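You operate a simulated robot arm through the tools that you are given. There is no shell and no other tool.

You run a simulated robot arm. Do the job below in one go: nothing can be reset, and whatever is moved stays where it is left.

Task
Push the box back against the lane stop and strap it.
Fine: it is the box with the black band and comes to lie under the arch; swing the stop across first and clear again after; one strap; keep clear of the arch; strapper off at the end. Where these are worked on the way, their far stop is far enough and under half their travel is too little: lane stop.
Where things are to end (x, y in the base frame): box within 20 mm of [580, 700].
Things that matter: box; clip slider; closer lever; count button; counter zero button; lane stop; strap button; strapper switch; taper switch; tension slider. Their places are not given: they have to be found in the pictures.

Only the result counts: the job must be done as asked and must still hold three seconds after the hand-in. Knocking over, shifting, dropping, spilling or breaking anything else fails it.

Robot
A 6-joint arm with a fingered hand, fixed in place. Base frame: the origin is on the floor under the middle of its stand, x ahead of it, y to its left, z up; the work surface is at about z = 800. Lengths are in mm, angles in rad, forces in N, time in s.
It reaches about 1346 mm from its shoulder. Its first joint turns from -2.601 to 2.601 rad. Payload 3.5 kg.
The tool frame sits at the grasp point between the pads (the TCP): z along the fingers, y along the line on which they close. The tips reach 26 mm beyond it. The gripper opens to 132 mm; its body begins 73 mm behind the TCP. The gripper is a hand of 4 fingers: y runs from the thumb to the fingers, the wrist lies at [0, 0, -234] in the tool frame, and closing takes about 1.5 s.
Orientation is that of the tool frame in the base frame, as [roll, pitch, yaw] about the fixed x, y, z axes, in that order (R = Rz(yaw) Ry(pitch) Rx(roll)). With the fingers straight down and closing along the base's y, the tool's x points along the base's -x, its y along +y and its z along -z.

Tools
- The arm moves only by the tool move_arm. Its argument "commands" is one flat list of numbers, 6 for each row, row after row: the shift along the tool's x, y, z in units of 40 mm (1.0 is 40 mm), then the turn, a rotation vector about the tool's x, y, z in units of 5 degrees (1.0 is 5 degrees). In form: [tx, ty, tz, ax, ay, az, tx, ty, tz, ax, ay, az, ...]. A call has 1 to 20 rows; each row shifts and turns the commanded pose from where the row before left it, along the tool's axes as they then stand. "fingers" is the opening in per cent of the stroke, from 0 (shut) to 100 (fully open), set as the call begins (left out, the last holds). A call with a number of a shift or a turn outside -1 to 1 is refused whole. Each row takes 0.2 s and may step no farther than 50 mm and 0.15 rad from the row before; otherwise, or with a gripper value out of range, the whole call is refused. Where a pose cannot be reached the arm comes as near as it can. A force on the tool above 40 N (or 10 N above the force at the start of the call, whichever is more), or a blocked arm, ends the call early, and 0.2 s more pass. The fingers move at their own pace (about 72 mm/s each) and stop on an object; they squeeze with about 33 N. The grip force told is the motor's: it shows also when the fingers shut on nothing. Time passes only in rows, and 0.2 s behind the last, so rows that do not move let the fingers close. The reply holds the time, the measured pose of the TCP, the force on the tool along the base axes, the opening and the grip force, in the units named above and with some noise, with the torque about the TCP (base axes, N m) and any sound that the robot's microphone picked up.
- Cameras (640 x 400 px; columns grow to the right, rows downward): "scene" is fixed at [210.6, -660.9, 1531.3]; the picture's right is [0.96, -0.27, 0.00], its down [-0.12, -0.44, -0.89] and it looks along [0.24, 0.86, -0.45] (base axes); focal length 329 px, centre (320, 200). "wrist" rides on the gripper at [68, 2, -97] in the tool frame; the picture's right is [-0.03, 1.00, 0.00], its down [-0.82, -0.02, -0.58] and it looks along [-0.58, -0.01, 0.82] (tool axes); focal length 270 px, centre (320, 200).
- snapshot(camera): a new picture of that camera. It takes no simulated time.
- lift_body(by): slides the trunk up (or, below 0, down) by that many mm; the arm rides with it, the base frame stays. It gives what a move gives, with no picture.
- finger_targets(finger1, finger2, finger3, thumb_bend): sets how far each is bent, from 0 (flat) to 1 (curled in); at 0.3 the hand is open as for a grip, at 0.7 the pads meet at the TCP. One left out holds its place. A second passes; each finger stops where it meets its share of the squeeze, and holds until it gets a number again. A gripper value or a shape takes the hand back. It gives what a move gives, with no picture; readings hold the bend of each and the force on the fingers (four entries, about 0 where the hand has none), thumb and palm.
- grasp_type(shape): the hand has 4 fingers and takes this shape, open, in about a second: jaw (thumb against the fingers, like two jaws); tri (thumb and two fingers); tip (a fingertip pinch); poke (one finger out to press); point (the index stretched); flat (the hand flat); cup (the hand cupped); fist (a fist). The gripper value then closes the fingers along that shape, each until it touches; the sizes above hold for jaw. It gives what a move gives, with no picture.
- measure_at(camera, pixels): for up to 12 pixels [column, row] of the newest picture of that camera ("zoom" is the newest enlarged one), the place [x, y, z] in the base frame of the surface seen there, good to about 2 mm, but the place of the scene camera against the robot may be out by one fixed shift of up to 18 mm in any direction. It takes no simulated time.
- inspect(camera, box): a new picture of the part [left, top, right, bottom] of that camera's present view, enlarged. It takes no simulated time.
- sign_off(): hands the job in; it is judged then, once.

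Open the gripper and draw the arm clear of the work before you hand the job in, unless the task says otherwise.

The tools are called by a JSON object that holds its "method" and its "body". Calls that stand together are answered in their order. move_arm: Moves the arm, as the interface text tells. Its arguments: {"type":"object","properties":{"commands":{"type":"array"},"fingers":{"type":"number"}},"required":["commands"]} The other tools are called the same way: lift_body (by) moves the trunk up or down; grasp_type (shape) gives the hand a shape; finger_targets (finger1, finger2, finger3, thumb_bend) moves the fingers one by one; snapshot (camera) takes a picture; measure_at (camera, pixels) gives the place of the surface under pixels of a picture; inspect (camera, box) takes an enlarged picture of a part of a camera's view; sign_off () hands the job in.

At the start:

```text
time: 0.0
tcp_pos: [287.6, 753.6, 1015.6]
ee_rot: [3.141, 0.0, 3.141]
ft_force: [-0.1, -0.7, 0.0]
ft_torque: [0.0, 0.03, 0.01]
width: 131.9
gripper_force: 0.1
shape: jaw
bend: [0.3, 0.3, 0.3, 0.3]
finger forces: [0.1, 0.0, 0.1, 0.0, 0.0, 0.1]
trunk travel left (down, up): [-915.0, 55.0]
```

scene: 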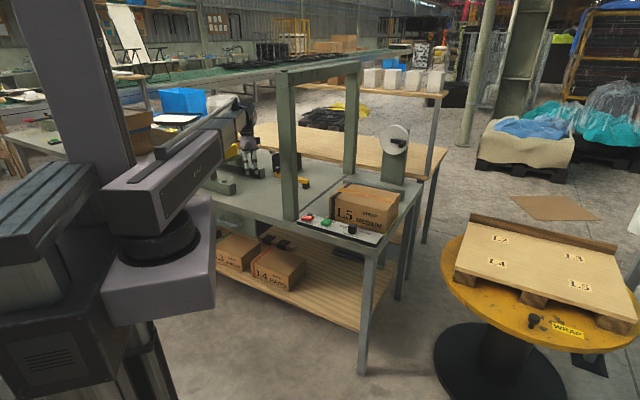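
wrist: 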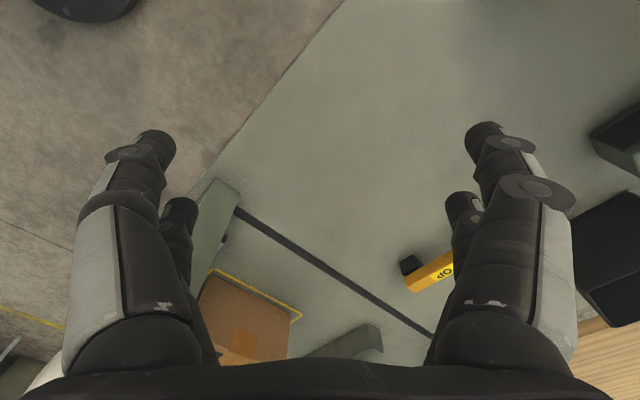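

I begin by looking closer at the strapping table in the scene picture (around column 300, row 190) and at the wrist picture.

{"method": "inspect", "body": {"camera": "scene", "box": [200, 60, 460, 300]}}

{"method": "inspect", "body": {"camera": "wrist", "box": [160, 100, 640, 400]}}

```text
1.67 times, centred on (330, 180) of scene
```

zoom: 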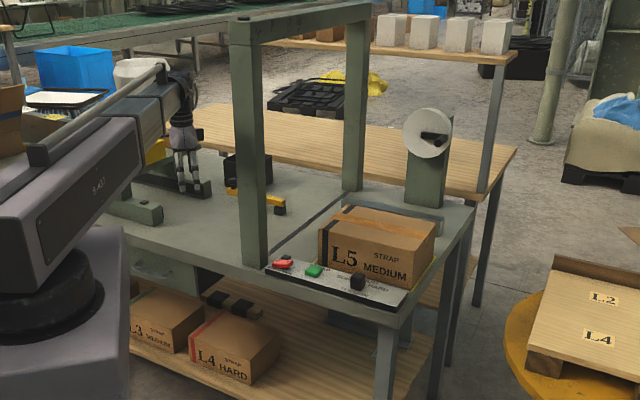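

```text
1.33 times, centred on (400, 250) of wrist
```

zoom: 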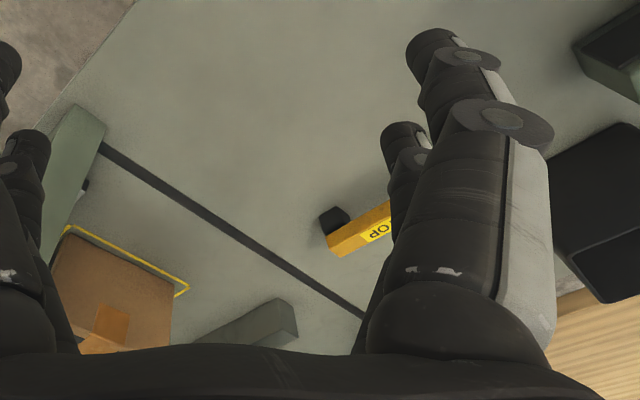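

The zoom shows the box "L5 MEDIUM" with a black band right of the arch, the panel with red, green and black knobs, and the yellow stop. I will enlarge parts further to find all the named controls.

{"method": "inspect", "body": {"camera": "scene", "box": [290, 170, 420, 250]}}

{"method": "inspect", "body": {"camera": "scene", "box": [200, 120, 330, 200]}}

{"method": "inspect", "body": {"camera": "scene", "box": [340, 100, 470, 200]}}

```text
4.92 times, centred on (355, 210) of scene
```

zoom: 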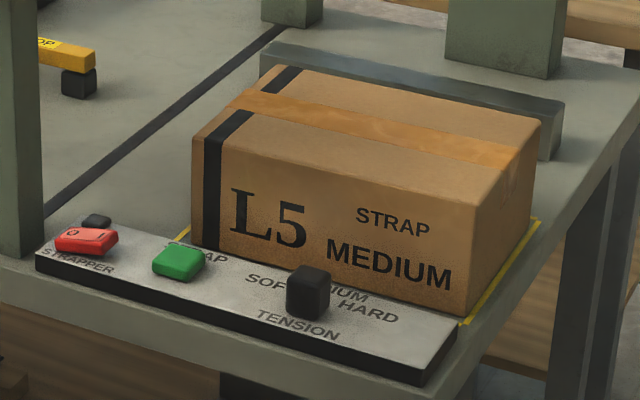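

```text
4.92 times, centred on (265, 160) of scene
```

zoom: 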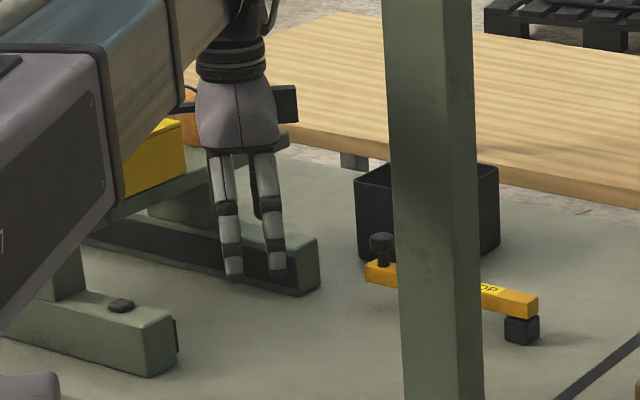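

```text
4.00 times, centred on (405, 150) of scene
```

zoom: 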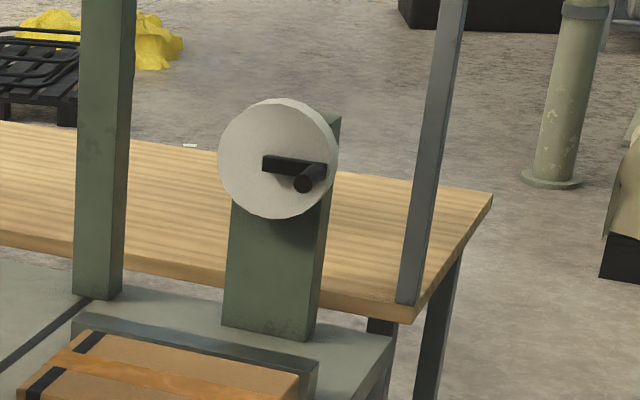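

The scene picture shows the panel's red rocker (308,217), green strap button (326,222), black slider knob (353,229) and the yellow stop arm near (290,180). I measure many points of these for coordinates.

{"method": "snapshot", "body": {"camera": "scene"}}

{"method": "measure_at", "body": {"camera": "scene", "pixels": [[307, 217], [326, 223], [353, 226], [309, 213], [333, 203], [385, 207], [335, 217], [384, 229], [349, 185], [398, 195], [306, 185], [278, 178]]}}

{"method": "measure_at", "body": {"camera": "scene", "pixels": [[288, 218], [352, 177], [357, 68], [285, 75], [277, 171], [265, 160], [225, 183], [229, 191], [395, 141], [393, 140], [340, 183], [385, 188]]}}

```text
taken
```

scene: 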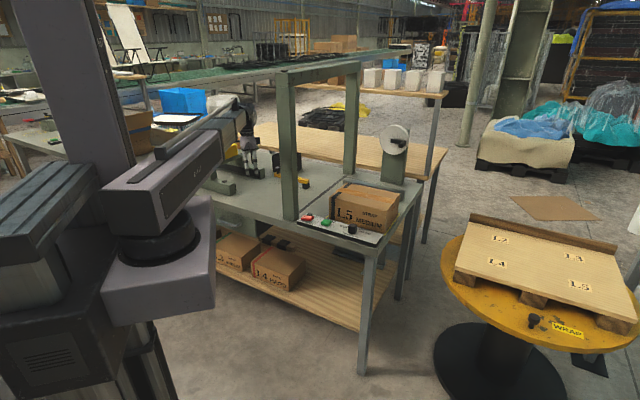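

```text
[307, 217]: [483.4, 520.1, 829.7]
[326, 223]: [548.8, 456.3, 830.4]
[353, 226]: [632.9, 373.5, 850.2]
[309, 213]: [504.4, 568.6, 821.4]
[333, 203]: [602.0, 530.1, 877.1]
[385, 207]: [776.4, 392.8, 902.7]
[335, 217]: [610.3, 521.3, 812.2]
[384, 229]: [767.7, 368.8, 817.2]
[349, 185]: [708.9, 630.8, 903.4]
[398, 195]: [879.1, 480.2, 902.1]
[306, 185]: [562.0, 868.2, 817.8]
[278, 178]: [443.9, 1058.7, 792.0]
```

```text
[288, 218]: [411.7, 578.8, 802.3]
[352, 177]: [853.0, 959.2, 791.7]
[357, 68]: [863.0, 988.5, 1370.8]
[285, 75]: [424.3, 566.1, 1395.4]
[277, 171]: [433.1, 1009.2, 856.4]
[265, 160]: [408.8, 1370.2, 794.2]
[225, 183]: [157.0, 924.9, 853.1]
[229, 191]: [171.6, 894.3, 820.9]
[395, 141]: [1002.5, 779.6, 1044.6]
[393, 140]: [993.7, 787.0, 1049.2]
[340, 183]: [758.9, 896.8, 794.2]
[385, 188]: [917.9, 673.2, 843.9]
```

The scene points put the lane at about 45° to the base axes, with the stop's yellow arm near (562,868) to (433,1009). I measure the same features with the wrist camera, to find the scene camera's shift.

{"method": "snapshot", "body": {"camera": "wrist"}}

{"method": "measure_at", "body": {"camera": "wrist", "pixels": [[415, 282], [408, 265], [430, 270], [448, 265], [298, 318], [213, 270], [250, 310], [237, 210], [430, 333], [215, 185], [370, 330], [380, 350]]}}

{"method": "measure_at", "body": {"camera": "scene", "pixels": [[303, 181], [307, 190], [298, 181], [140, 200], [155, 240], [220, 140], [247, 108], [247, 125], [180, 160], [110, 200], [70, 100], [50, 200]]}}

{"method": "inspect", "body": {"camera": "wrist", "box": [340, 180, 500, 300]}}

```text
taken
```

wrist: 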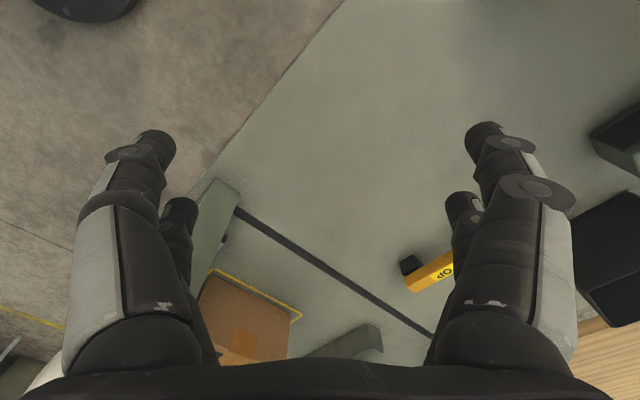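

```text
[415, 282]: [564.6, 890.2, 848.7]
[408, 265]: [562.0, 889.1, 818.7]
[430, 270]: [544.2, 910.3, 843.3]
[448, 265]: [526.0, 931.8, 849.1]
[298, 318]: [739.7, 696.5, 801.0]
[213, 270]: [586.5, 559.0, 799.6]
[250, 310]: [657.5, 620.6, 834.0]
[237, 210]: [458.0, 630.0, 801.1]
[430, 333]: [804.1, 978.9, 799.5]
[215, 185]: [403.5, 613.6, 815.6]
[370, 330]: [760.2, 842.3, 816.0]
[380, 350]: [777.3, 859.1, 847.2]
```

```text
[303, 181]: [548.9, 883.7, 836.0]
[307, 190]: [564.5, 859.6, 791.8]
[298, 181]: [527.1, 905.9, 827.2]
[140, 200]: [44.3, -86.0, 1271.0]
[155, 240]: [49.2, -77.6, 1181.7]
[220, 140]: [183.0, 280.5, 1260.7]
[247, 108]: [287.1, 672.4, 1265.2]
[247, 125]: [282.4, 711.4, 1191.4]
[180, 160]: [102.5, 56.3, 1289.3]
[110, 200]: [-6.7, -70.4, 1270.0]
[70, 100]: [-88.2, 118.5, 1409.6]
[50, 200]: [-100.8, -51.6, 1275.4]
```

```text
3.33 times, centred on (420, 240) of wrist
```

zoom: 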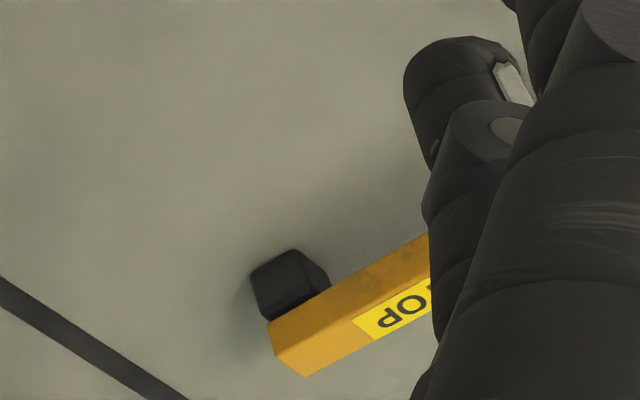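

The wrist camera gives the table top at z≈800, so the scene camera is about 8–10 mm low. I look closer at the arm itself to understand how its links lie relative to the arch.

{"method": "inspect", "body": {"camera": "scene", "box": [0, 0, 320, 400]}}

{"method": "inspect", "body": {"camera": "scene", "box": [200, 80, 300, 200]}}

```text
1.00 times, centred on (160, 200) of scene (not enlarged: the box is as wide or as high as the picture)
```

zoom: 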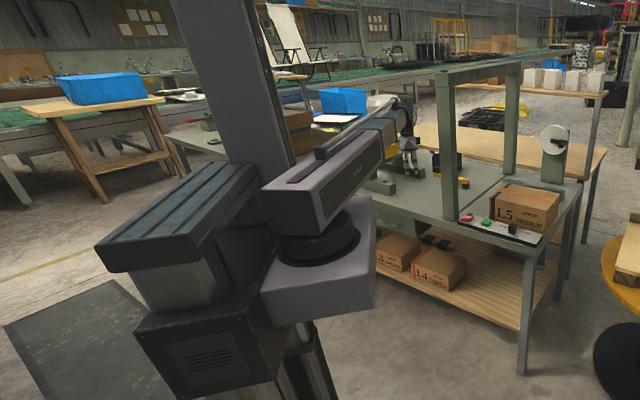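

```text
3.33 times, centred on (250, 140) of scene
```

zoom: 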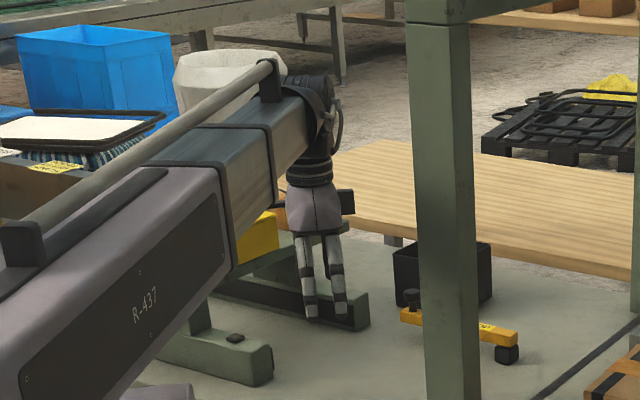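

The arm is a horizontal telescoping boom that turns on the column, with the hand hanging down, so the near post and the machine at the left are the main obstacles. I measure these obstacles in the scene picture.

{"method": "measure_at", "body": {"camera": "scene", "pixels": [[260, 178], [264, 172], [254, 175], [240, 158], [225, 170], [235, 182], [281, 158], [274, 168], [291, 160], [282, 152], [276, 155], [213, 185]]}}

{"method": "measure_at", "body": {"camera": "scene", "pixels": [[220, 130], [228, 150], [236, 118], [240, 130], [245, 125], [232, 140], [210, 125], [195, 160], [290, 100], [296, 150], [283, 150], [344, 100]]}}

```text
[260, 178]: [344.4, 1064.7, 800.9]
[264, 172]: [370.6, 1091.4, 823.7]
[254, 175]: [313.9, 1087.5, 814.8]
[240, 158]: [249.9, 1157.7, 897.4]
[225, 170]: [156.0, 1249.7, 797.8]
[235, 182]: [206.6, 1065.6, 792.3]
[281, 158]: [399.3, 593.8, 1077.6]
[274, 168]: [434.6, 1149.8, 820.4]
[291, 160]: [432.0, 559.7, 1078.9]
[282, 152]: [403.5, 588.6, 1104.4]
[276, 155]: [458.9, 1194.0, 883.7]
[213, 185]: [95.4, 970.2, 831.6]
```

```text
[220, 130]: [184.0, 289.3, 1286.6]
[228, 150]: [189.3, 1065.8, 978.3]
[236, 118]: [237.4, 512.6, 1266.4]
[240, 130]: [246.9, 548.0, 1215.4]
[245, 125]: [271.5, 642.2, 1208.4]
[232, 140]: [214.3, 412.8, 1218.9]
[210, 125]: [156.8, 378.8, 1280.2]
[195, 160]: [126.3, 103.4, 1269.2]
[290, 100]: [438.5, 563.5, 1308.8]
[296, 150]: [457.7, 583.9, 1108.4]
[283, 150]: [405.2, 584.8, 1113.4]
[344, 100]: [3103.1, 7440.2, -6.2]
```

The near post stands at about x 400–460, y 560–600 in the scene frame, and the stop's knob at about (433,1009) with the machine foot and bin beyond it. I shape the hand to "poke" and test how it looks in the wrist camera.

{"method": "grasp_type", "body": {"shape": "poke"}}

{"method": "snapshot", "body": {"camera": "wrist"}}

{"method": "inspect", "body": {"camera": "scene", "box": [200, 80, 300, 200]}}

```text
time: 0.9
tcp_pos: [287.9, 752.7, 1015.9]
ee_rot: [-3.14, -0.001, -3.141]
ft_force: [0.5, 0.1, -0.5]
ft_torque: [0.01, -0.02, 0.01]
width: 0.0
gripper_force: 0.0
shape: poke
bend: [1.0, 1.0, 1.0, 0.34]
finger forces: [0.0, 0.0, 0.1, 0.0, 0.0, 0.0]
trunk travel left (down, up): [-915.0, 55.0]
```

```text
taken
```

wrist: 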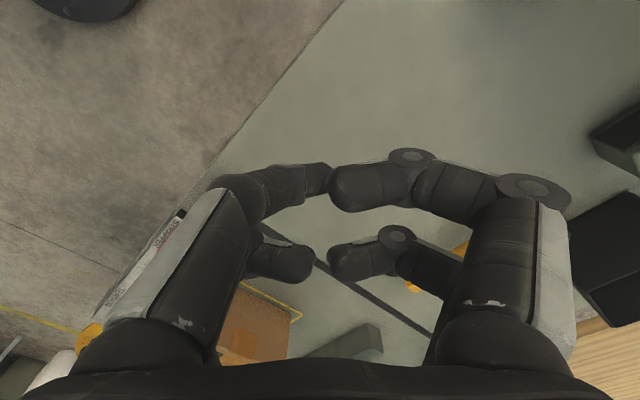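

```text
3.33 times, centred on (250, 140) of scene
```

zoom: 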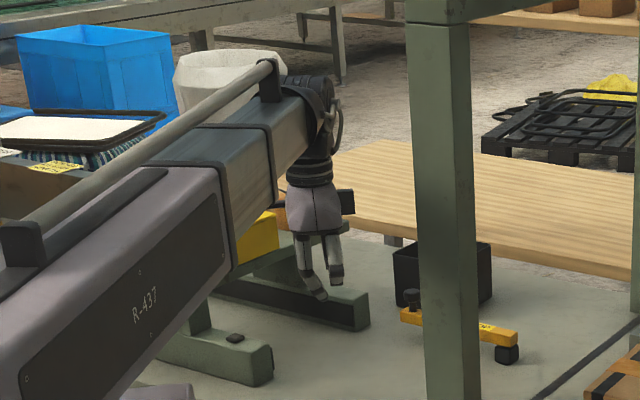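

The picture shows the fingers half bent; I let a little time pass with rows that do not move and look again.

{"method": "move_arm", "body": {"commands": [0, 0, -0.5, 0, 0, 0, 0, 0, 0, 0, 0, 0, 0, 0, 0, 0, 0, 0]}}

{"method": "snapshot", "body": {"camera": "wrist"}}

```text
time: 1.7
tcp_pos: [288.6, 752.6, 1016.1]
ee_rot: [3.141, 0.0, -3.141]
ft_force: [0.5, -0.1, 0.6]
ft_torque: [0.0, -0.01, -0.02]
width: 0.0
gripper_force: 0.0
shape: poke
bend: [1.0, 1.0, 1.0, 0.34]
finger forces: [0.0, 0.0, 0.1, 0.0, 0.1, 0.1]
out of reach, approached as far as the arm can: row 1
trunk travel left (down, up): [-915.0, 55.0]
```

```text
taken
```

wrist: 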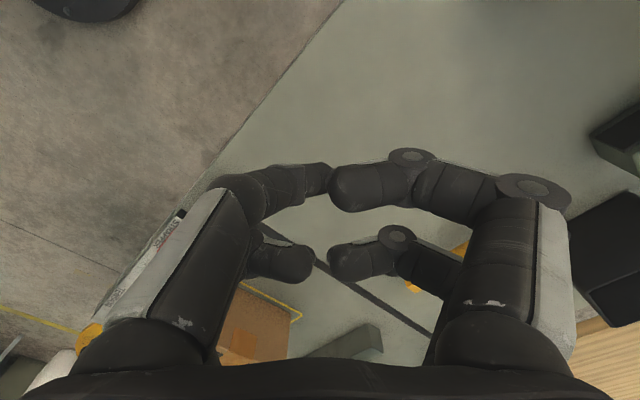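

The arm cannot rise at this trunk height, and in the "poke" shape all digits close in around the TCP at picture centre (320,200). I try the "point" shape to compare.

{"method": "grasp_type", "body": {"shape": "point"}}

{"method": "snapshot", "body": {"camera": "wrist"}}

{"method": "inspect", "body": {"camera": "scene", "box": [220, 100, 280, 180]}}

```text
time: 2.6
tcp_pos: [288.3, 753.7, 1015.7]
ee_rot: [-3.141, 0.0, 3.141]
ft_force: [-0.6, 0.6, 0.1]
ft_torque: [0.03, 0.01, 0.02]
width: 0.1
gripper_force: 0.1
shape: point
bend: [0.24, 0.99, 1.0, 0.39]
finger forces: [0.0, 0.0, 0.0, 0.0, 0.1, 0.1]
trunk travel left (down, up): [-915.0, 55.0]
```

```text
taken
```

wrist: 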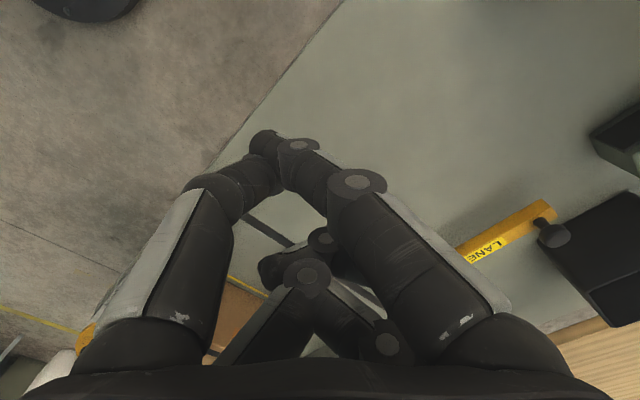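

```text
5.00 times, centred on (250, 140) of scene
```

zoom: 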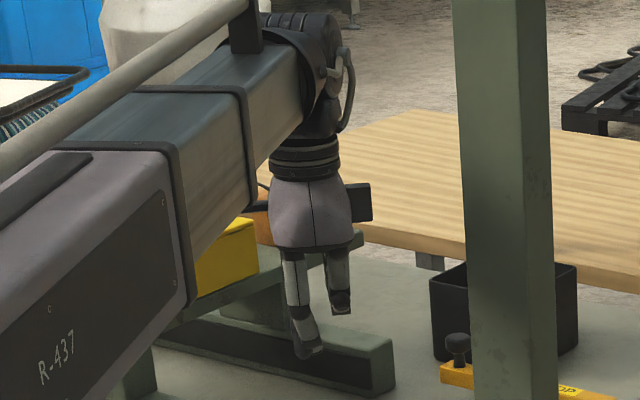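

In "point", a finger is stretched with its tip near (265,140). I measure points on the fingers so as to know where the tip lies in the tool frame.

{"method": "measure_at", "body": {"camera": "wrist", "pixels": [[262, 138], [270, 132], [258, 158], [298, 146], [280, 150], [355, 180], [270, 265], [322, 237], [235, 185], [195, 240], [543, 235], [555, 238]]}}

{"method": "inspect", "body": {"camera": "wrist", "box": [160, 100, 480, 380]}}

```text
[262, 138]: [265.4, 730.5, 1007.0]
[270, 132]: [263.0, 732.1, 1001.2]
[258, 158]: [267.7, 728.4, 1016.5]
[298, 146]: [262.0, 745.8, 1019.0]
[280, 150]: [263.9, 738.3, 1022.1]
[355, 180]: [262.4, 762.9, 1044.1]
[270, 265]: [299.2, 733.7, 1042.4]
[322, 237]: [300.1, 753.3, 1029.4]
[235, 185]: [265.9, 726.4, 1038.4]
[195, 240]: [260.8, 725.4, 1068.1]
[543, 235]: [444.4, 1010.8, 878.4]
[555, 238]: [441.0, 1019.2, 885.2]
```

```text
1.43 times, centred on (320, 240) of wrist
```

zoom: 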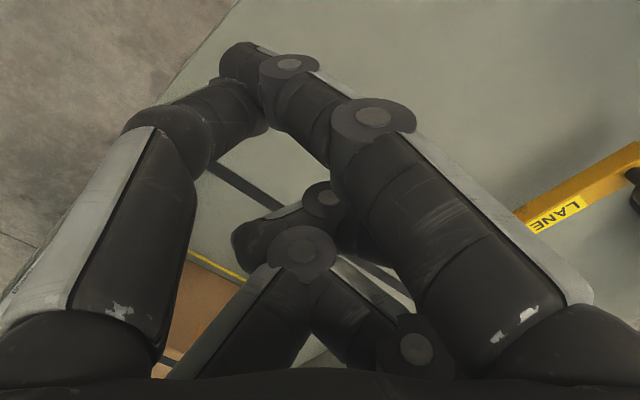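

The knob's top is at about (442,1015,883) by the wrist camera. I now test a small downward row to learn whether the arm itself can move vertically.

{"method": "move_arm", "body": {"commands": [0, 0, 0.5, 0, 0, 0, 0, 0, 0, 0, 0, 0]}}

```text
time: 3.2
tcp_pos: [288.8, 751.6, 1016.4]
ee_rot: [3.14, -0.001, 3.141]
ft_force: [0.1, -0.1, 0.3]
ft_torque: [-0.04, -0.01, -0.03]
width: 0.0
gripper_force: 0.0
shape: point
bend: [0.19, 0.99, 1.0, 0.41]
finger forces: [0.0, 0.0, 0.0, 0.0, 0.0, 0.0]
out of reach, approached as far as the arm can: row 1
trunk travel left (down, up): [-915.0, 55.0]
```

The arm has no vertical travel of its own, so height is set with lift_body and the rest with level moves. I move the hand a bit toward the stop to view it with the wrist camera.

{"method": "move_arm", "body": {"commands": [0, 1, 0, 0, 0, 0, 0, 1, 0, 0, 0, 0, 0, 1, 0, 0, 0, 0]}}

{"method": "snapshot", "body": {"camera": "wrist"}}

{"method": "snapshot", "body": {"camera": "scene"}}

```text
time: 4.0
tcp_pos: [287.6, 873.9, 1015.4]
ee_rot: [-3.141, -0.001, -3.14]
ft_force: [0.2, -0.6, -0.7]
ft_torque: [-0.03, 0.02, 0.03]
width: 0.0
gripper_force: 0.1
shape: point
bend: [0.14, 0.99, 1.0, 0.43]
finger forces: [0.0, 0.0, 0.0, 0.0, 0.0, 0.0]
trunk travel left (down, up): [-915.0, 55.0]
```

```text
taken
```

wrist: 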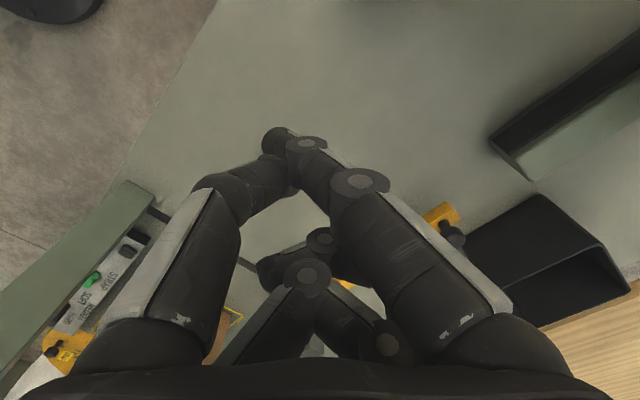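

```text
taken
```

scene: 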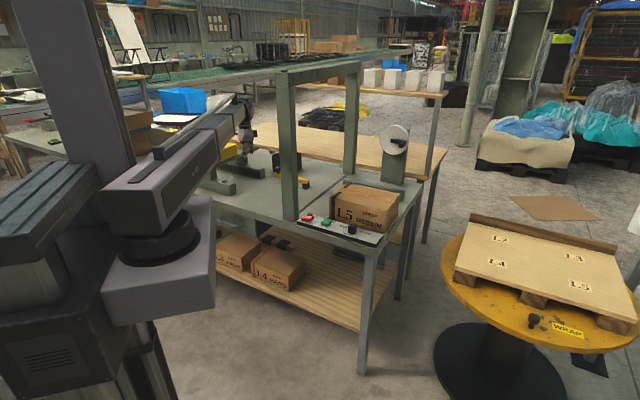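

Now the knob is at (452,235), the bin at (540,250) and the machine foot at (520,160) in the wrist picture. I measure these.

{"method": "measure_at", "body": {"camera": "wrist", "pixels": [[452, 232], [447, 222], [460, 240], [440, 212], [464, 232], [510, 215], [538, 197], [545, 325], [605, 245], [495, 148], [535, 180], [560, 170]]}}

{"method": "inspect", "body": {"camera": "wrist", "box": [400, 120, 640, 320]}}

{"method": "inspect", "body": {"camera": "scene", "box": [190, 90, 320, 210]}}

```text
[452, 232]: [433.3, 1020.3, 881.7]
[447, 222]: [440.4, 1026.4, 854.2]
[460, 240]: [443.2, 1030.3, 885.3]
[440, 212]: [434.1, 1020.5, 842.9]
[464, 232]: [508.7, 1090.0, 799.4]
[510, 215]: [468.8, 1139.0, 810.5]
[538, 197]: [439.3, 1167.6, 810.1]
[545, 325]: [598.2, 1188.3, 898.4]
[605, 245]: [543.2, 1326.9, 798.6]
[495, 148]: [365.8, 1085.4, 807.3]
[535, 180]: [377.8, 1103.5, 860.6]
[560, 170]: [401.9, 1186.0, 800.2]
```

```text
2.00 times, centred on (520, 220) of wrist
```

zoom: 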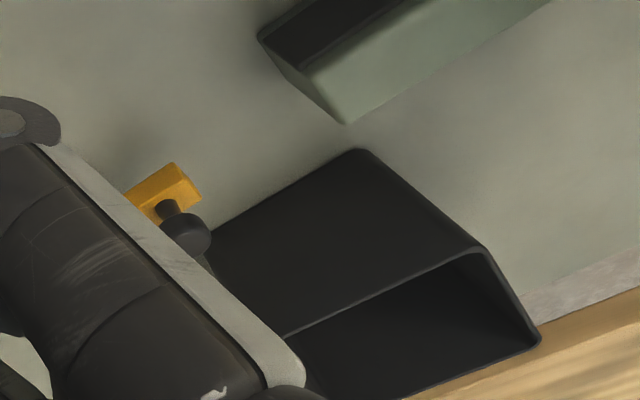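

```text
3.33 times, centred on (255, 150) of scene
```

zoom: 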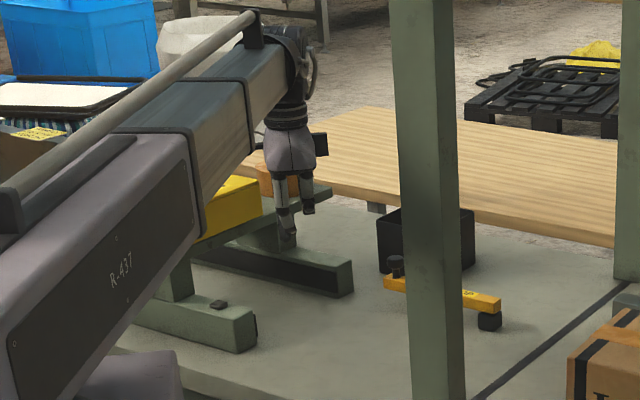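

The knob is at about (438,1024), ball top z≈886; the bin starts at about y 1095–1167 behind it and the stop's pivot is the black block near (562,889). I set the hand to "jaw" and shut it to make a narrow pusher, then look at its size.

{"method": "grasp_type", "body": {"shape": "jaw"}}

{"method": "move_arm", "body": {"commands": [0, 0, 0, 0, 0, 0, 0, 0, 0, 0, 0, 0, 0, 0, 0, 0, 0, 0, 0, 0, 0, 0, 0, 0, 0, 0, 0, 0, 0, 0, 0, 0, 0, 0, 0, 0, 0, 0, 0, 0, 0, 0], "fingers": 0}}

{"method": "snapshot", "body": {"camera": "wrist"}}

```text
time: 4.9
tcp_pos: [287.8, 871.7, 1016.0]
ee_rot: [3.141, -0.001, -3.139]
ft_force: [-0.1, 0.3, -0.7]
ft_torque: [0.03, -0.05, 0.02]
width: 131.8
gripper_force: 0.0
shape: jaw
bend: [0.3, 0.3, 0.3, 0.3]
finger forces: [0.1, 0.1, 0.0, 0.0, 0.0, 0.0]
trunk travel left (down, up): [-915.0, 55.0]
```

```text
time: 6.5
tcp_pos: [287.3, 872.0, 1016.3]
ee_rot: [3.141, 0.001, -3.141]
ft_force: [-0.1, -0.9, 0.5]
ft_torque: [0.0, -0.01, 0.0]
width: 0.0
gripper_force: 33.4
shape: jaw
bend: [0.62, 0.63, 0.63, 0.7]
finger forces: [0.1, 0.1, 0.1, 0.0, 0.0, 0.0]
trunk travel left (down, up): [-915.0, 55.0]
```

```text
taken
```

wrist: 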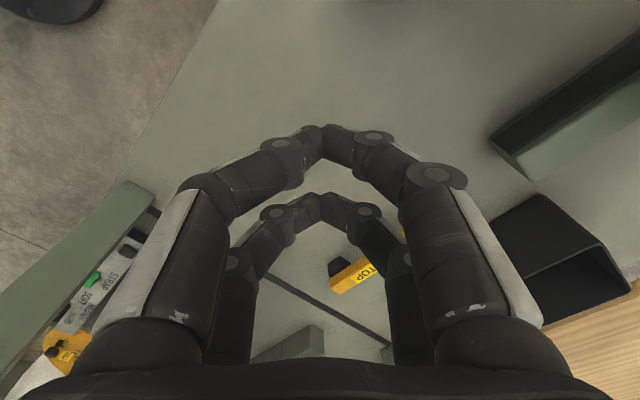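

The two finger pairs now meet at (325,140) and (318,205). I measure the tips and the knuckles to learn the hand's envelope.

{"method": "measure_at", "body": {"camera": "wrist", "pixels": [[315, 140], [332, 138], [313, 205], [326, 208], [370, 138], [435, 175], [285, 150], [205, 200], [320, 128], [272, 215], [365, 212], [235, 265]]}}

{"method": "inspect", "body": {"camera": "wrist", "box": [0, 170, 200, 400]}}

```text
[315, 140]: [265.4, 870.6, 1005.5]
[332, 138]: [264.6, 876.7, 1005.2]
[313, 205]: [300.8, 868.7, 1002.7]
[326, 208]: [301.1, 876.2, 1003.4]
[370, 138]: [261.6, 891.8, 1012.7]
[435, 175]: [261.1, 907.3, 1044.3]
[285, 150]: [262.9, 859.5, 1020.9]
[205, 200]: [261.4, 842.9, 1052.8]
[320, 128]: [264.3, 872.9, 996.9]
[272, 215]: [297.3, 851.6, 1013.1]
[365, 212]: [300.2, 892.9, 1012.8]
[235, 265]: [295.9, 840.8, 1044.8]
```

```text
1.74 times, centred on (100, 285) of wrist
```

zoom: 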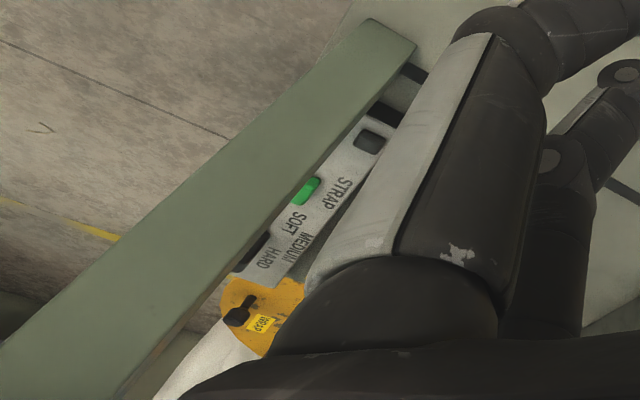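

The shut jaw is about 55 mm by 25 mm at the tips, and the slider knob seems to stand near HARD on the panel. I move the hand above the free spot behind the stop arm, at about (513,1029), still at the present height.

{"method": "move_arm", "body": {"commands": [-0.94, 0.655, 0, 0, 0, 0, -0.94, 0.655, 0, 0, 0, 0, -0.94, 0.655, 0, 0, 0, 0, -0.94, 0.655, 0, 0, 0, 0, -0.94, 0.655, 0, 0, 0, 0, -0.94, 0.655, 0, 0, 0, 0, 0, 0, 0, 0, 0, 0]}}

{"method": "snapshot", "body": {"camera": "wrist"}}

{"method": "snapshot", "body": {"camera": "scene"}}

```text
time: 8.1
tcp_pos: [508.0, 1014.2, 1015.9]
ee_rot: [3.139, 0.001, 3.141]
ft_force: [0.3, -0.4, 0.3]
ft_torque: [-0.01, 0.03, -0.04]
width: 0.1
gripper_force: 33.0
shape: jaw
bend: [0.62, 0.63, 0.63, 0.7]
finger forces: [0.0, 0.0, 0.0, 0.0, 0.0, 0.1]
out of reach, approached as far as the arm can: row 6
trunk travel left (down, up): [-915.0, 55.0]
```

```text
taken
```

wrist: 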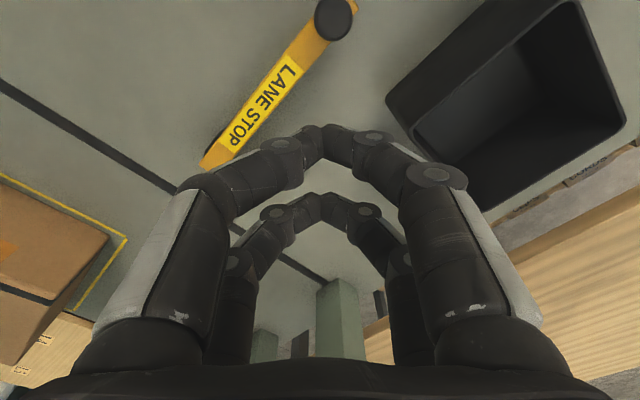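

```text
taken
```

scene: 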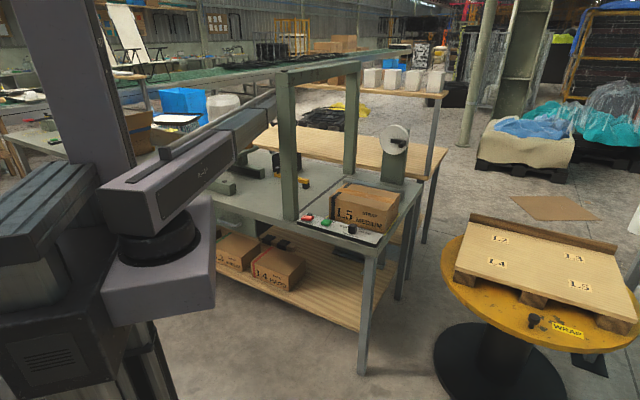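

The boom is at full length at radius ≈1134, hand at (508,1014). I measure the stop arm's edges and the bin from this nearer view.

{"method": "measure_at", "body": {"camera": "wrist", "pixels": [[333, 18], [318, 20], [350, 15], [222, 165], [200, 163], [232, 155], [275, 75], [300, 85], [352, 5], [325, 0], [388, 98], [410, 128]]}}

{"method": "inspect", "body": {"camera": "wrist", "box": [180, 0, 420, 180]}}

```text
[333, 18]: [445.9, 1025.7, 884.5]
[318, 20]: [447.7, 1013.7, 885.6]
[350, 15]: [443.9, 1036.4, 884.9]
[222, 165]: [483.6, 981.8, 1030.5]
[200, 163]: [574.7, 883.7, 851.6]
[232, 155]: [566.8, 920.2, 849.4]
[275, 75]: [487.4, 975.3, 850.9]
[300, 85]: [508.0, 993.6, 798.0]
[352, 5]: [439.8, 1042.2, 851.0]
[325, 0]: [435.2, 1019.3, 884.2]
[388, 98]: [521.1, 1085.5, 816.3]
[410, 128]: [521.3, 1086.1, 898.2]
```

```text
2.22 times, centred on (300, 90) of wrist
```

zoom: 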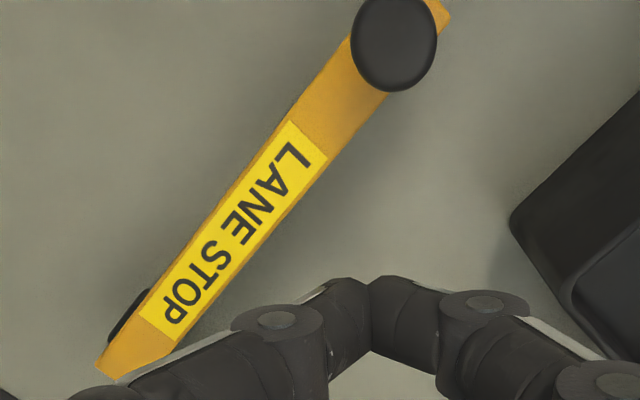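

The stop arm runs from its tip (575,884) to the knob (445,1026), top z≈850, so my present spot is only just beside it. I turn the hand about 47° so that its narrow side faces the stop arm.

{"method": "move_arm", "body": {"commands": [0.2, 0, 0, 0, 0, 1, 0, 0, 0, 0, 0, 1, 0, 0, 0, 0, 0, 1, 0, 0, 0, 0, 0, 1, 0, 0, 0, 0, 0, 1, 0, 0, 0, 0, 0, 1, 0, 0, 0, 0, 0, 1, 0, 0, 0, 0, 0, 1, 0, 0, 0, 0, 0, 1, 0, 0, 0, 0, 0, 0.4, 0, 0, 0, 0, 0, 0]}}

{"method": "snapshot", "body": {"camera": "wrist"}}

```text
time: 10.5
tcp_pos: [500.5, 1014.7, 1017.2]
ee_rot: [-3.141, 0.0, 2.32]
ft_force: [0.3, -0.8, 0.1]
ft_torque: [0.0, 0.01, -0.01]
width: 0.0
gripper_force: 33.3
shape: jaw
bend: [0.62, 0.63, 0.63, 0.7]
finger forces: [0.1, 0.0, 0.0, 0.0, 0.1, 0.1]
trunk travel left (down, up): [-915.0, 55.0]
```

```text
taken
```

wrist: 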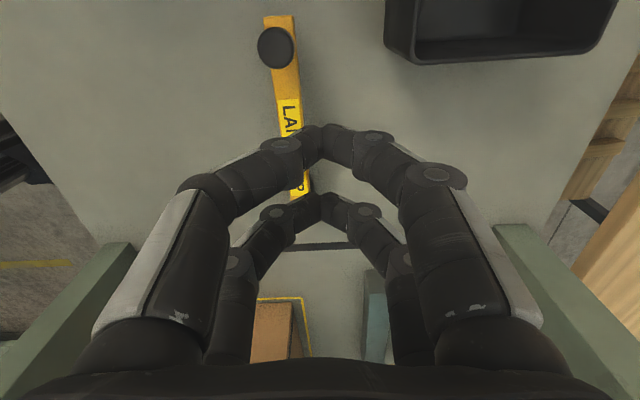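

The hand is now at yaw 2.32 with the stop arm about 34 mm to its −y side (seen at column 295). I shift 40 mm toward the pivot and 15 mm away from the stop arm, then lower part of the way.

{"method": "move_arm", "body": {"commands": [-0.5, 0.2, 0, 0, 0, 0, -0.5, 0.2, 0, 0, 0, 0, 0, 0, 0, 0, 0, 0]}}

{"method": "lift_body", "body": {"by": -100}}

{"method": "snapshot", "body": {"camera": "wrist"}}

{"method": "snapshot", "body": {"camera": "scene"}}

```text
time: 11.3
tcp_pos: [539.0, 994.5, 1016.9]
ee_rot: [-3.141, 0.0, 2.32]
ft_force: [0.0, -0.1, -0.3]
ft_torque: [-0.01, 0.01, -0.01]
width: 0.1
gripper_force: 33.3
shape: jaw
bend: [0.62, 0.63, 0.63, 0.7]
finger forces: [0.0, 0.0, 0.0, 0.0, 0.1, 0.0]
trunk travel left (down, up): [-915.0, 55.0]
```

```text
time: 12.6
tcp_pos: [538.8, 994.4, 916.1]
ee_rot: [-3.141, -0.001, 2.322]
ft_force: [-0.4, 0.5, -0.1]
ft_torque: [-0.02, 0.01, 0.0]
width: 0.2
gripper_force: 32.9
shape: jaw
bend: [0.62, 0.63, 0.63, 0.7]
finger forces: [0.0, 0.1, 0.0, 0.1, 0.0, 0.0]
trunk travel left (down, up): [-815.0, 155.0]
```

```text
taken
```

wrist: 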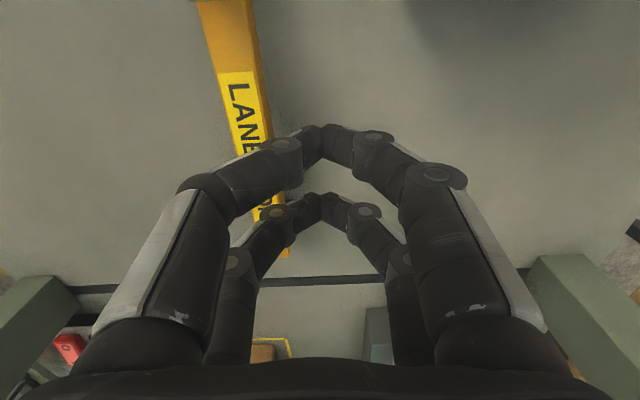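

```text
taken
```

scene: 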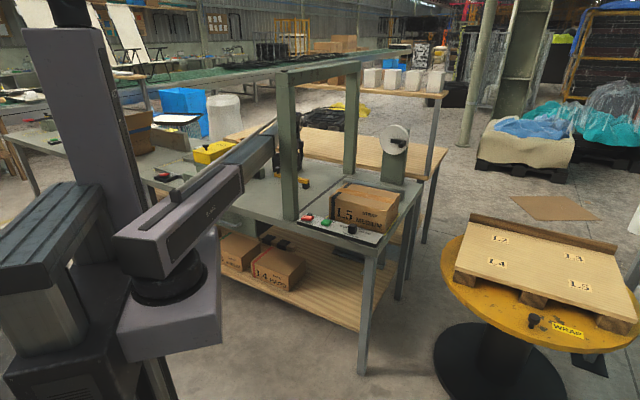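

The stop arm passes left of the fingers; I measure its near edge (265,70), (270,130) and its end (288,255) against the hand at (539,994).

{"method": "measure_at", "body": {"camera": "wrist", "pixels": [[264, 70], [271, 130], [287, 254], [215, 70], [228, 130], [277, 258], [200, 5], [250, 5], [325, 205], [325, 140]]}}

{"method": "inspect", "body": {"camera": "wrist", "box": [180, 0, 400, 280]}}

```text
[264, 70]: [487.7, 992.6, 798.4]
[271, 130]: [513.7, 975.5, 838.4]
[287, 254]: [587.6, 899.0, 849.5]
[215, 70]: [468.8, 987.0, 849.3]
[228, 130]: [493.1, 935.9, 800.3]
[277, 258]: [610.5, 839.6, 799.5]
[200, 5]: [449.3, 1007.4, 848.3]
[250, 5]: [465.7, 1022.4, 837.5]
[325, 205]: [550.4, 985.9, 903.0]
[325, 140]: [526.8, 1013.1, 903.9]
```

```text
1.43 times, centred on (290, 140) of wrist
```

zoom: 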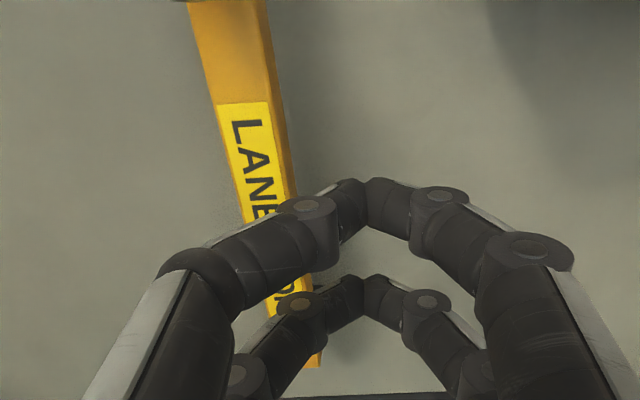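

The near edge of the stop arm is about 31 mm from the hand's centre plane, enough room for the fingers. I lower 60 mm more so that the tips stand at z≈830, beside the stop arm (top 850).

{"method": "lift_body", "body": {"by": -60}}

{"method": "snapshot", "body": {"camera": "wrist"}}

```text
time: 13.6
tcp_pos: [538.7, 995.2, 855.5]
ee_rot: [3.141, 0.0, 2.322]
ft_force: [0.3, -0.5, 0.8]
ft_torque: [0.0, 0.01, -0.01]
width: 0.0
gripper_force: 33.1
shape: jaw
bend: [0.62, 0.63, 0.63, 0.7]
finger forces: [0.0, 0.0, 0.0, 0.0, 0.0, 0.0]
trunk travel left (down, up): [-755.0, 215.0]
```

```text
taken
```

wrist: 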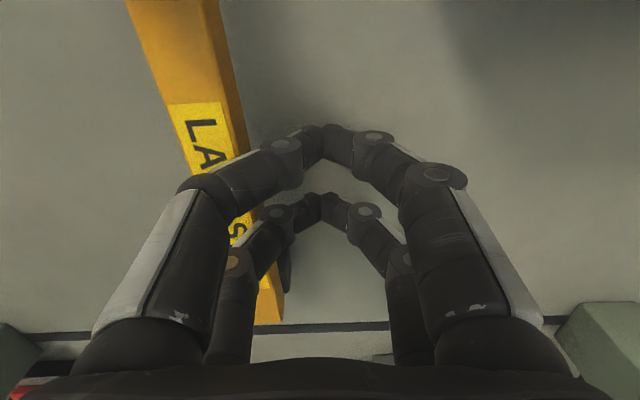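

The tips stand free beside the stop arm. I now close the gap by 16 mm and sweep the first half of the swing around the pivot near (570,901), turning the hand along with the stop.

{"method": "move_arm", "body": {"commands": [0, -0.2, 0, 0, 0, 0, 0, -0.2, 0, 0, 0, 0, 0.096, -0.2, 0, 0, 0, -1, 0.096, -0.205, 0, 0, 0, -1, 0.096, -0.21, 0, 0, 0, -1, 0.096, -0.215, 0, 0, 0, -1, 0.096, -0.22, 0, 0, 0, -1, 0.096, -0.225, 0, 0, 0, -1, 0.096, -0.23, 0, 0, 0, -1, 0.096, -0.235, 0, 0, 0, -1]}}

{"method": "snapshot", "body": {"camera": "wrist"}}

{"method": "inspect", "body": {"camera": "scene", "box": [220, 100, 340, 210]}}

```text
time: 15.8
tcp_pos: [467.3, 939.2, 854.9]
ee_rot: [-3.141, -0.001, 3.021]
ft_force: [-0.2, 0.3, 0.7]
ft_torque: [-0.02, -0.02, 0.02]
width: 0.0
gripper_force: 33.8
shape: jaw
bend: [0.62, 0.63, 0.63, 0.7]
finger forces: [0.0, 0.1, 0.9, 0.1, 0.1, 0.0]
trunk travel left (down, up): [-755.0, 215.0]
```

```text
taken
```

wrist: 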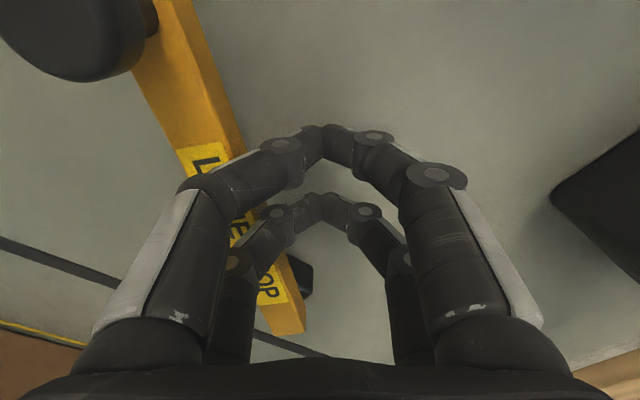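

```text
3.64 times, centred on (280, 155) of scene
```

zoom: 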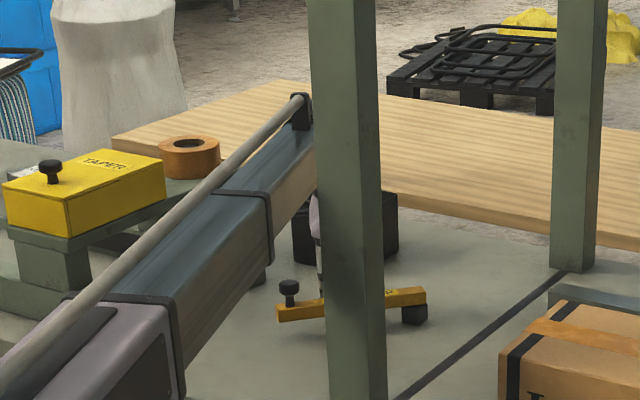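

The stop turns along with the hand (finger force 0.9 N), now about 40° round. I sweep 25° more and then tilt the hand 10° so that the boom stays farther from the near post.

{"method": "move_arm", "body": {"commands": [0.096, -0.24, 0, 0, 0, -1, 0.096, -0.245, 0, 0, 0, -1, 0.096, -0.25, 0, 0, 0, -1, 0.096, -0.255, 0, 0, 0, -1, 0.096, -0.26, 0, 0, 0, -1, 0, 0, -0.03, 0.67, 0, 0, 0, 0, -0.03, 0.67, 0, 0, 0, 0, -0.03, 0.66, 0, 0]}}

{"method": "snapshot", "body": {"camera": "wrist"}}

{"method": "inspect", "body": {"camera": "scene", "box": [220, 100, 340, 210]}}

```text
time: 17.6
tcp_pos: [452.4, 889.2, 859.6]
ee_rot: [-2.963, 0.001, -2.828]
ft_force: [0.3, -1.1, 0.4]
ft_torque: [0.02, 0.03, 0.0]
width: 0.0
gripper_force: 33.1
shape: jaw
bend: [0.62, 0.63, 0.63, 0.7]
finger forces: [0.1, 0.1, 0.0, 0.0, 0.0, 0.0]
trunk travel left (down, up): [-755.0, 215.0]
```

```text
taken
```

wrist: 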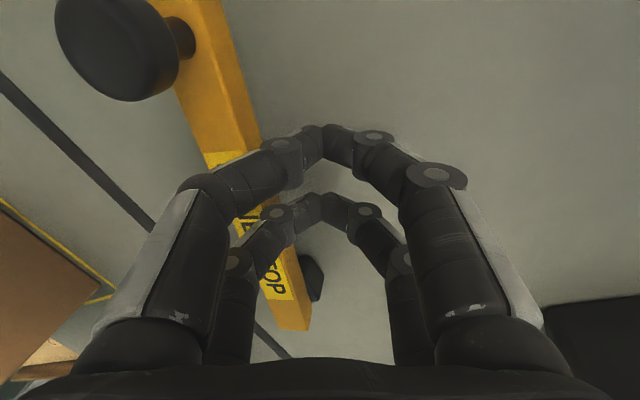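

```text
3.64 times, centred on (280, 155) of scene
```

zoom: 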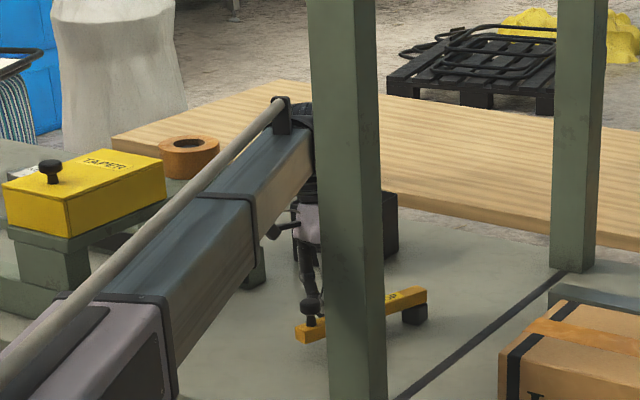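

The stop arm now stands about 65° round and the boom is well clear of the post. I continue the sweep with 25° more, keeping the tilt.

{"method": "move_arm", "body": {"commands": [0.096, -0.26, 0.047, 0, -0.177, -0.984, 0.096, -0.265, 0.047, 0, -0.177, -0.984, 0.096, -0.27, 0.048, 0, -0.177, -0.984, 0.096, -0.275, 0.049, 0, -0.177, -0.984, 0.096, -0.28, 0.05, 0, -0.177, -0.984, 0, 0, 0, 0, 0, 0]}}

{"method": "snapshot", "body": {"camera": "wrist"}}

{"method": "inspect", "body": {"camera": "scene", "box": [220, 100, 340, 210]}}

```text
time: 19.0
tcp_pos: [461.7, 833.2, 860.6]
ee_rot: [-2.968, 0.002, -2.391]
ft_force: [-6.0, 9.5, 5.0]
ft_torque: [0.07, -0.11, 0.25]
width: 0.0
gripper_force: 33.0
shape: jaw
bend: [0.62, 0.63, 0.63, 0.7]
finger forces: [0.1, 0.1, 0.0, 0.0, 0.0, 0.1]
trunk travel left (down, up): [-755.0, 215.0]
```

```text
taken
```

wrist: 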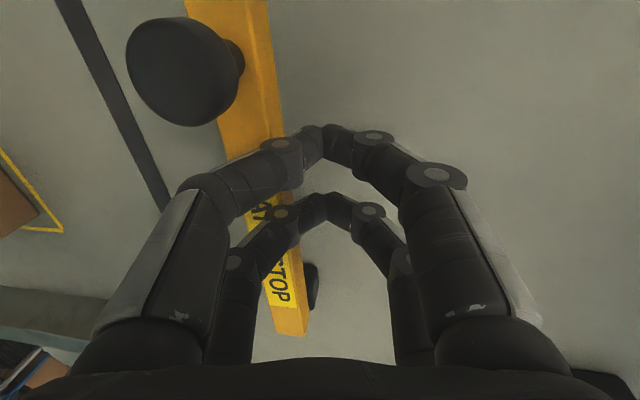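

```text
3.64 times, centred on (280, 155) of scene
```

zoom: 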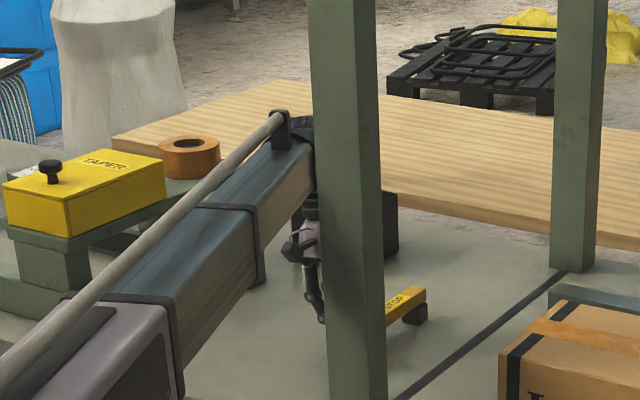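

A steady force of about 11 N now opposes the push, so the stop seems to be at its far stop. I measure the stop arm's edges to check its direction against the black lane line.

{"method": "measure_at", "body": {"camera": "wrist", "pixels": [[190, 8], [225, 130], [233, 158], [275, 333], [305, 330], [265, 5], [283, 110], [70, 10], [160, 205], [180, 75], [45, 228], [155, 205]]}}

```text
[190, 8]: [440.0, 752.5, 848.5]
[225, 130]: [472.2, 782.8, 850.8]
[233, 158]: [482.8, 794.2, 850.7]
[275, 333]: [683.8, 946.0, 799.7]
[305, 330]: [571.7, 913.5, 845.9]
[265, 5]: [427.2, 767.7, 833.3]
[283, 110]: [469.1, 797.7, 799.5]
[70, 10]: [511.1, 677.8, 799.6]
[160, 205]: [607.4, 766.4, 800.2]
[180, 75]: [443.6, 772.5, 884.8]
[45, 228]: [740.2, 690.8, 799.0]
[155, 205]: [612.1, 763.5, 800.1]
```

The stop's lane face now runs at 44° through (472,783), that is, square across the lane. I enlarge the box in the scene picture to measure its size and place.

{"method": "inspect", "body": {"camera": "scene", "box": [290, 170, 420, 250]}}

{"method": "measure_at", "body": {"camera": "zoom", "pixels": [[195, 133], [473, 205], [538, 122], [290, 67], [195, 240], [465, 313], [530, 215], [540, 220], [470, 322], [95, 218], [85, 241], [200, 262]]}}

{"method": "measure_at", "body": {"camera": "zoom", "pixels": [[110, 238], [180, 255], [308, 272], [308, 300], [45, 210], [275, 30], [62, 195], [272, 62], [240, 165], [185, 235], [450, 345], [425, 378]]}}

```text
4.92 times, centred on (355, 210) of scene
```

zoom: 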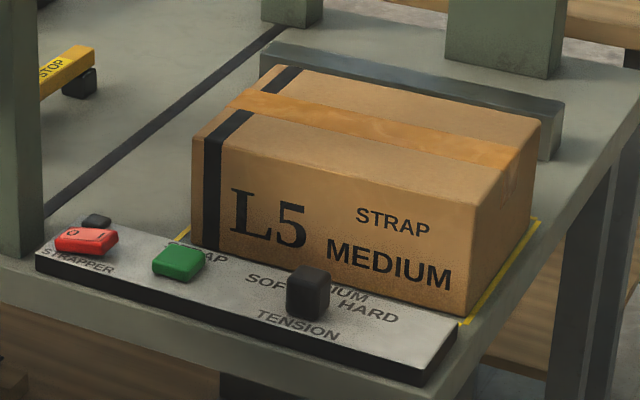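

```text
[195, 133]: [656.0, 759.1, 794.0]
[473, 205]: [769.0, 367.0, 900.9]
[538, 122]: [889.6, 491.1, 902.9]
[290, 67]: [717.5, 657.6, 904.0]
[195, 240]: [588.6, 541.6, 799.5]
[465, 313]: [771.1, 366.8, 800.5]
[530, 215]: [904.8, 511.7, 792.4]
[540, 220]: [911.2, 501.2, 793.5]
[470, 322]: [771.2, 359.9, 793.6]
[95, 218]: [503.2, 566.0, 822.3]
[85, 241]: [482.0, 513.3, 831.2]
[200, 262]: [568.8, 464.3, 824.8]
```

```text
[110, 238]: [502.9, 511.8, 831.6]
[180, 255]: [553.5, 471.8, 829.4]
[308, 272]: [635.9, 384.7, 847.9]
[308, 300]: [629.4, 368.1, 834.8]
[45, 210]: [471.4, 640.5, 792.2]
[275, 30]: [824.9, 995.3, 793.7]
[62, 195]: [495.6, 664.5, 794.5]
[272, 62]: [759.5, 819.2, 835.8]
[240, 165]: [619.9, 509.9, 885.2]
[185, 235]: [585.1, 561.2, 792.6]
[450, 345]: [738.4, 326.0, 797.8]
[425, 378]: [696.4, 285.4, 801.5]
```

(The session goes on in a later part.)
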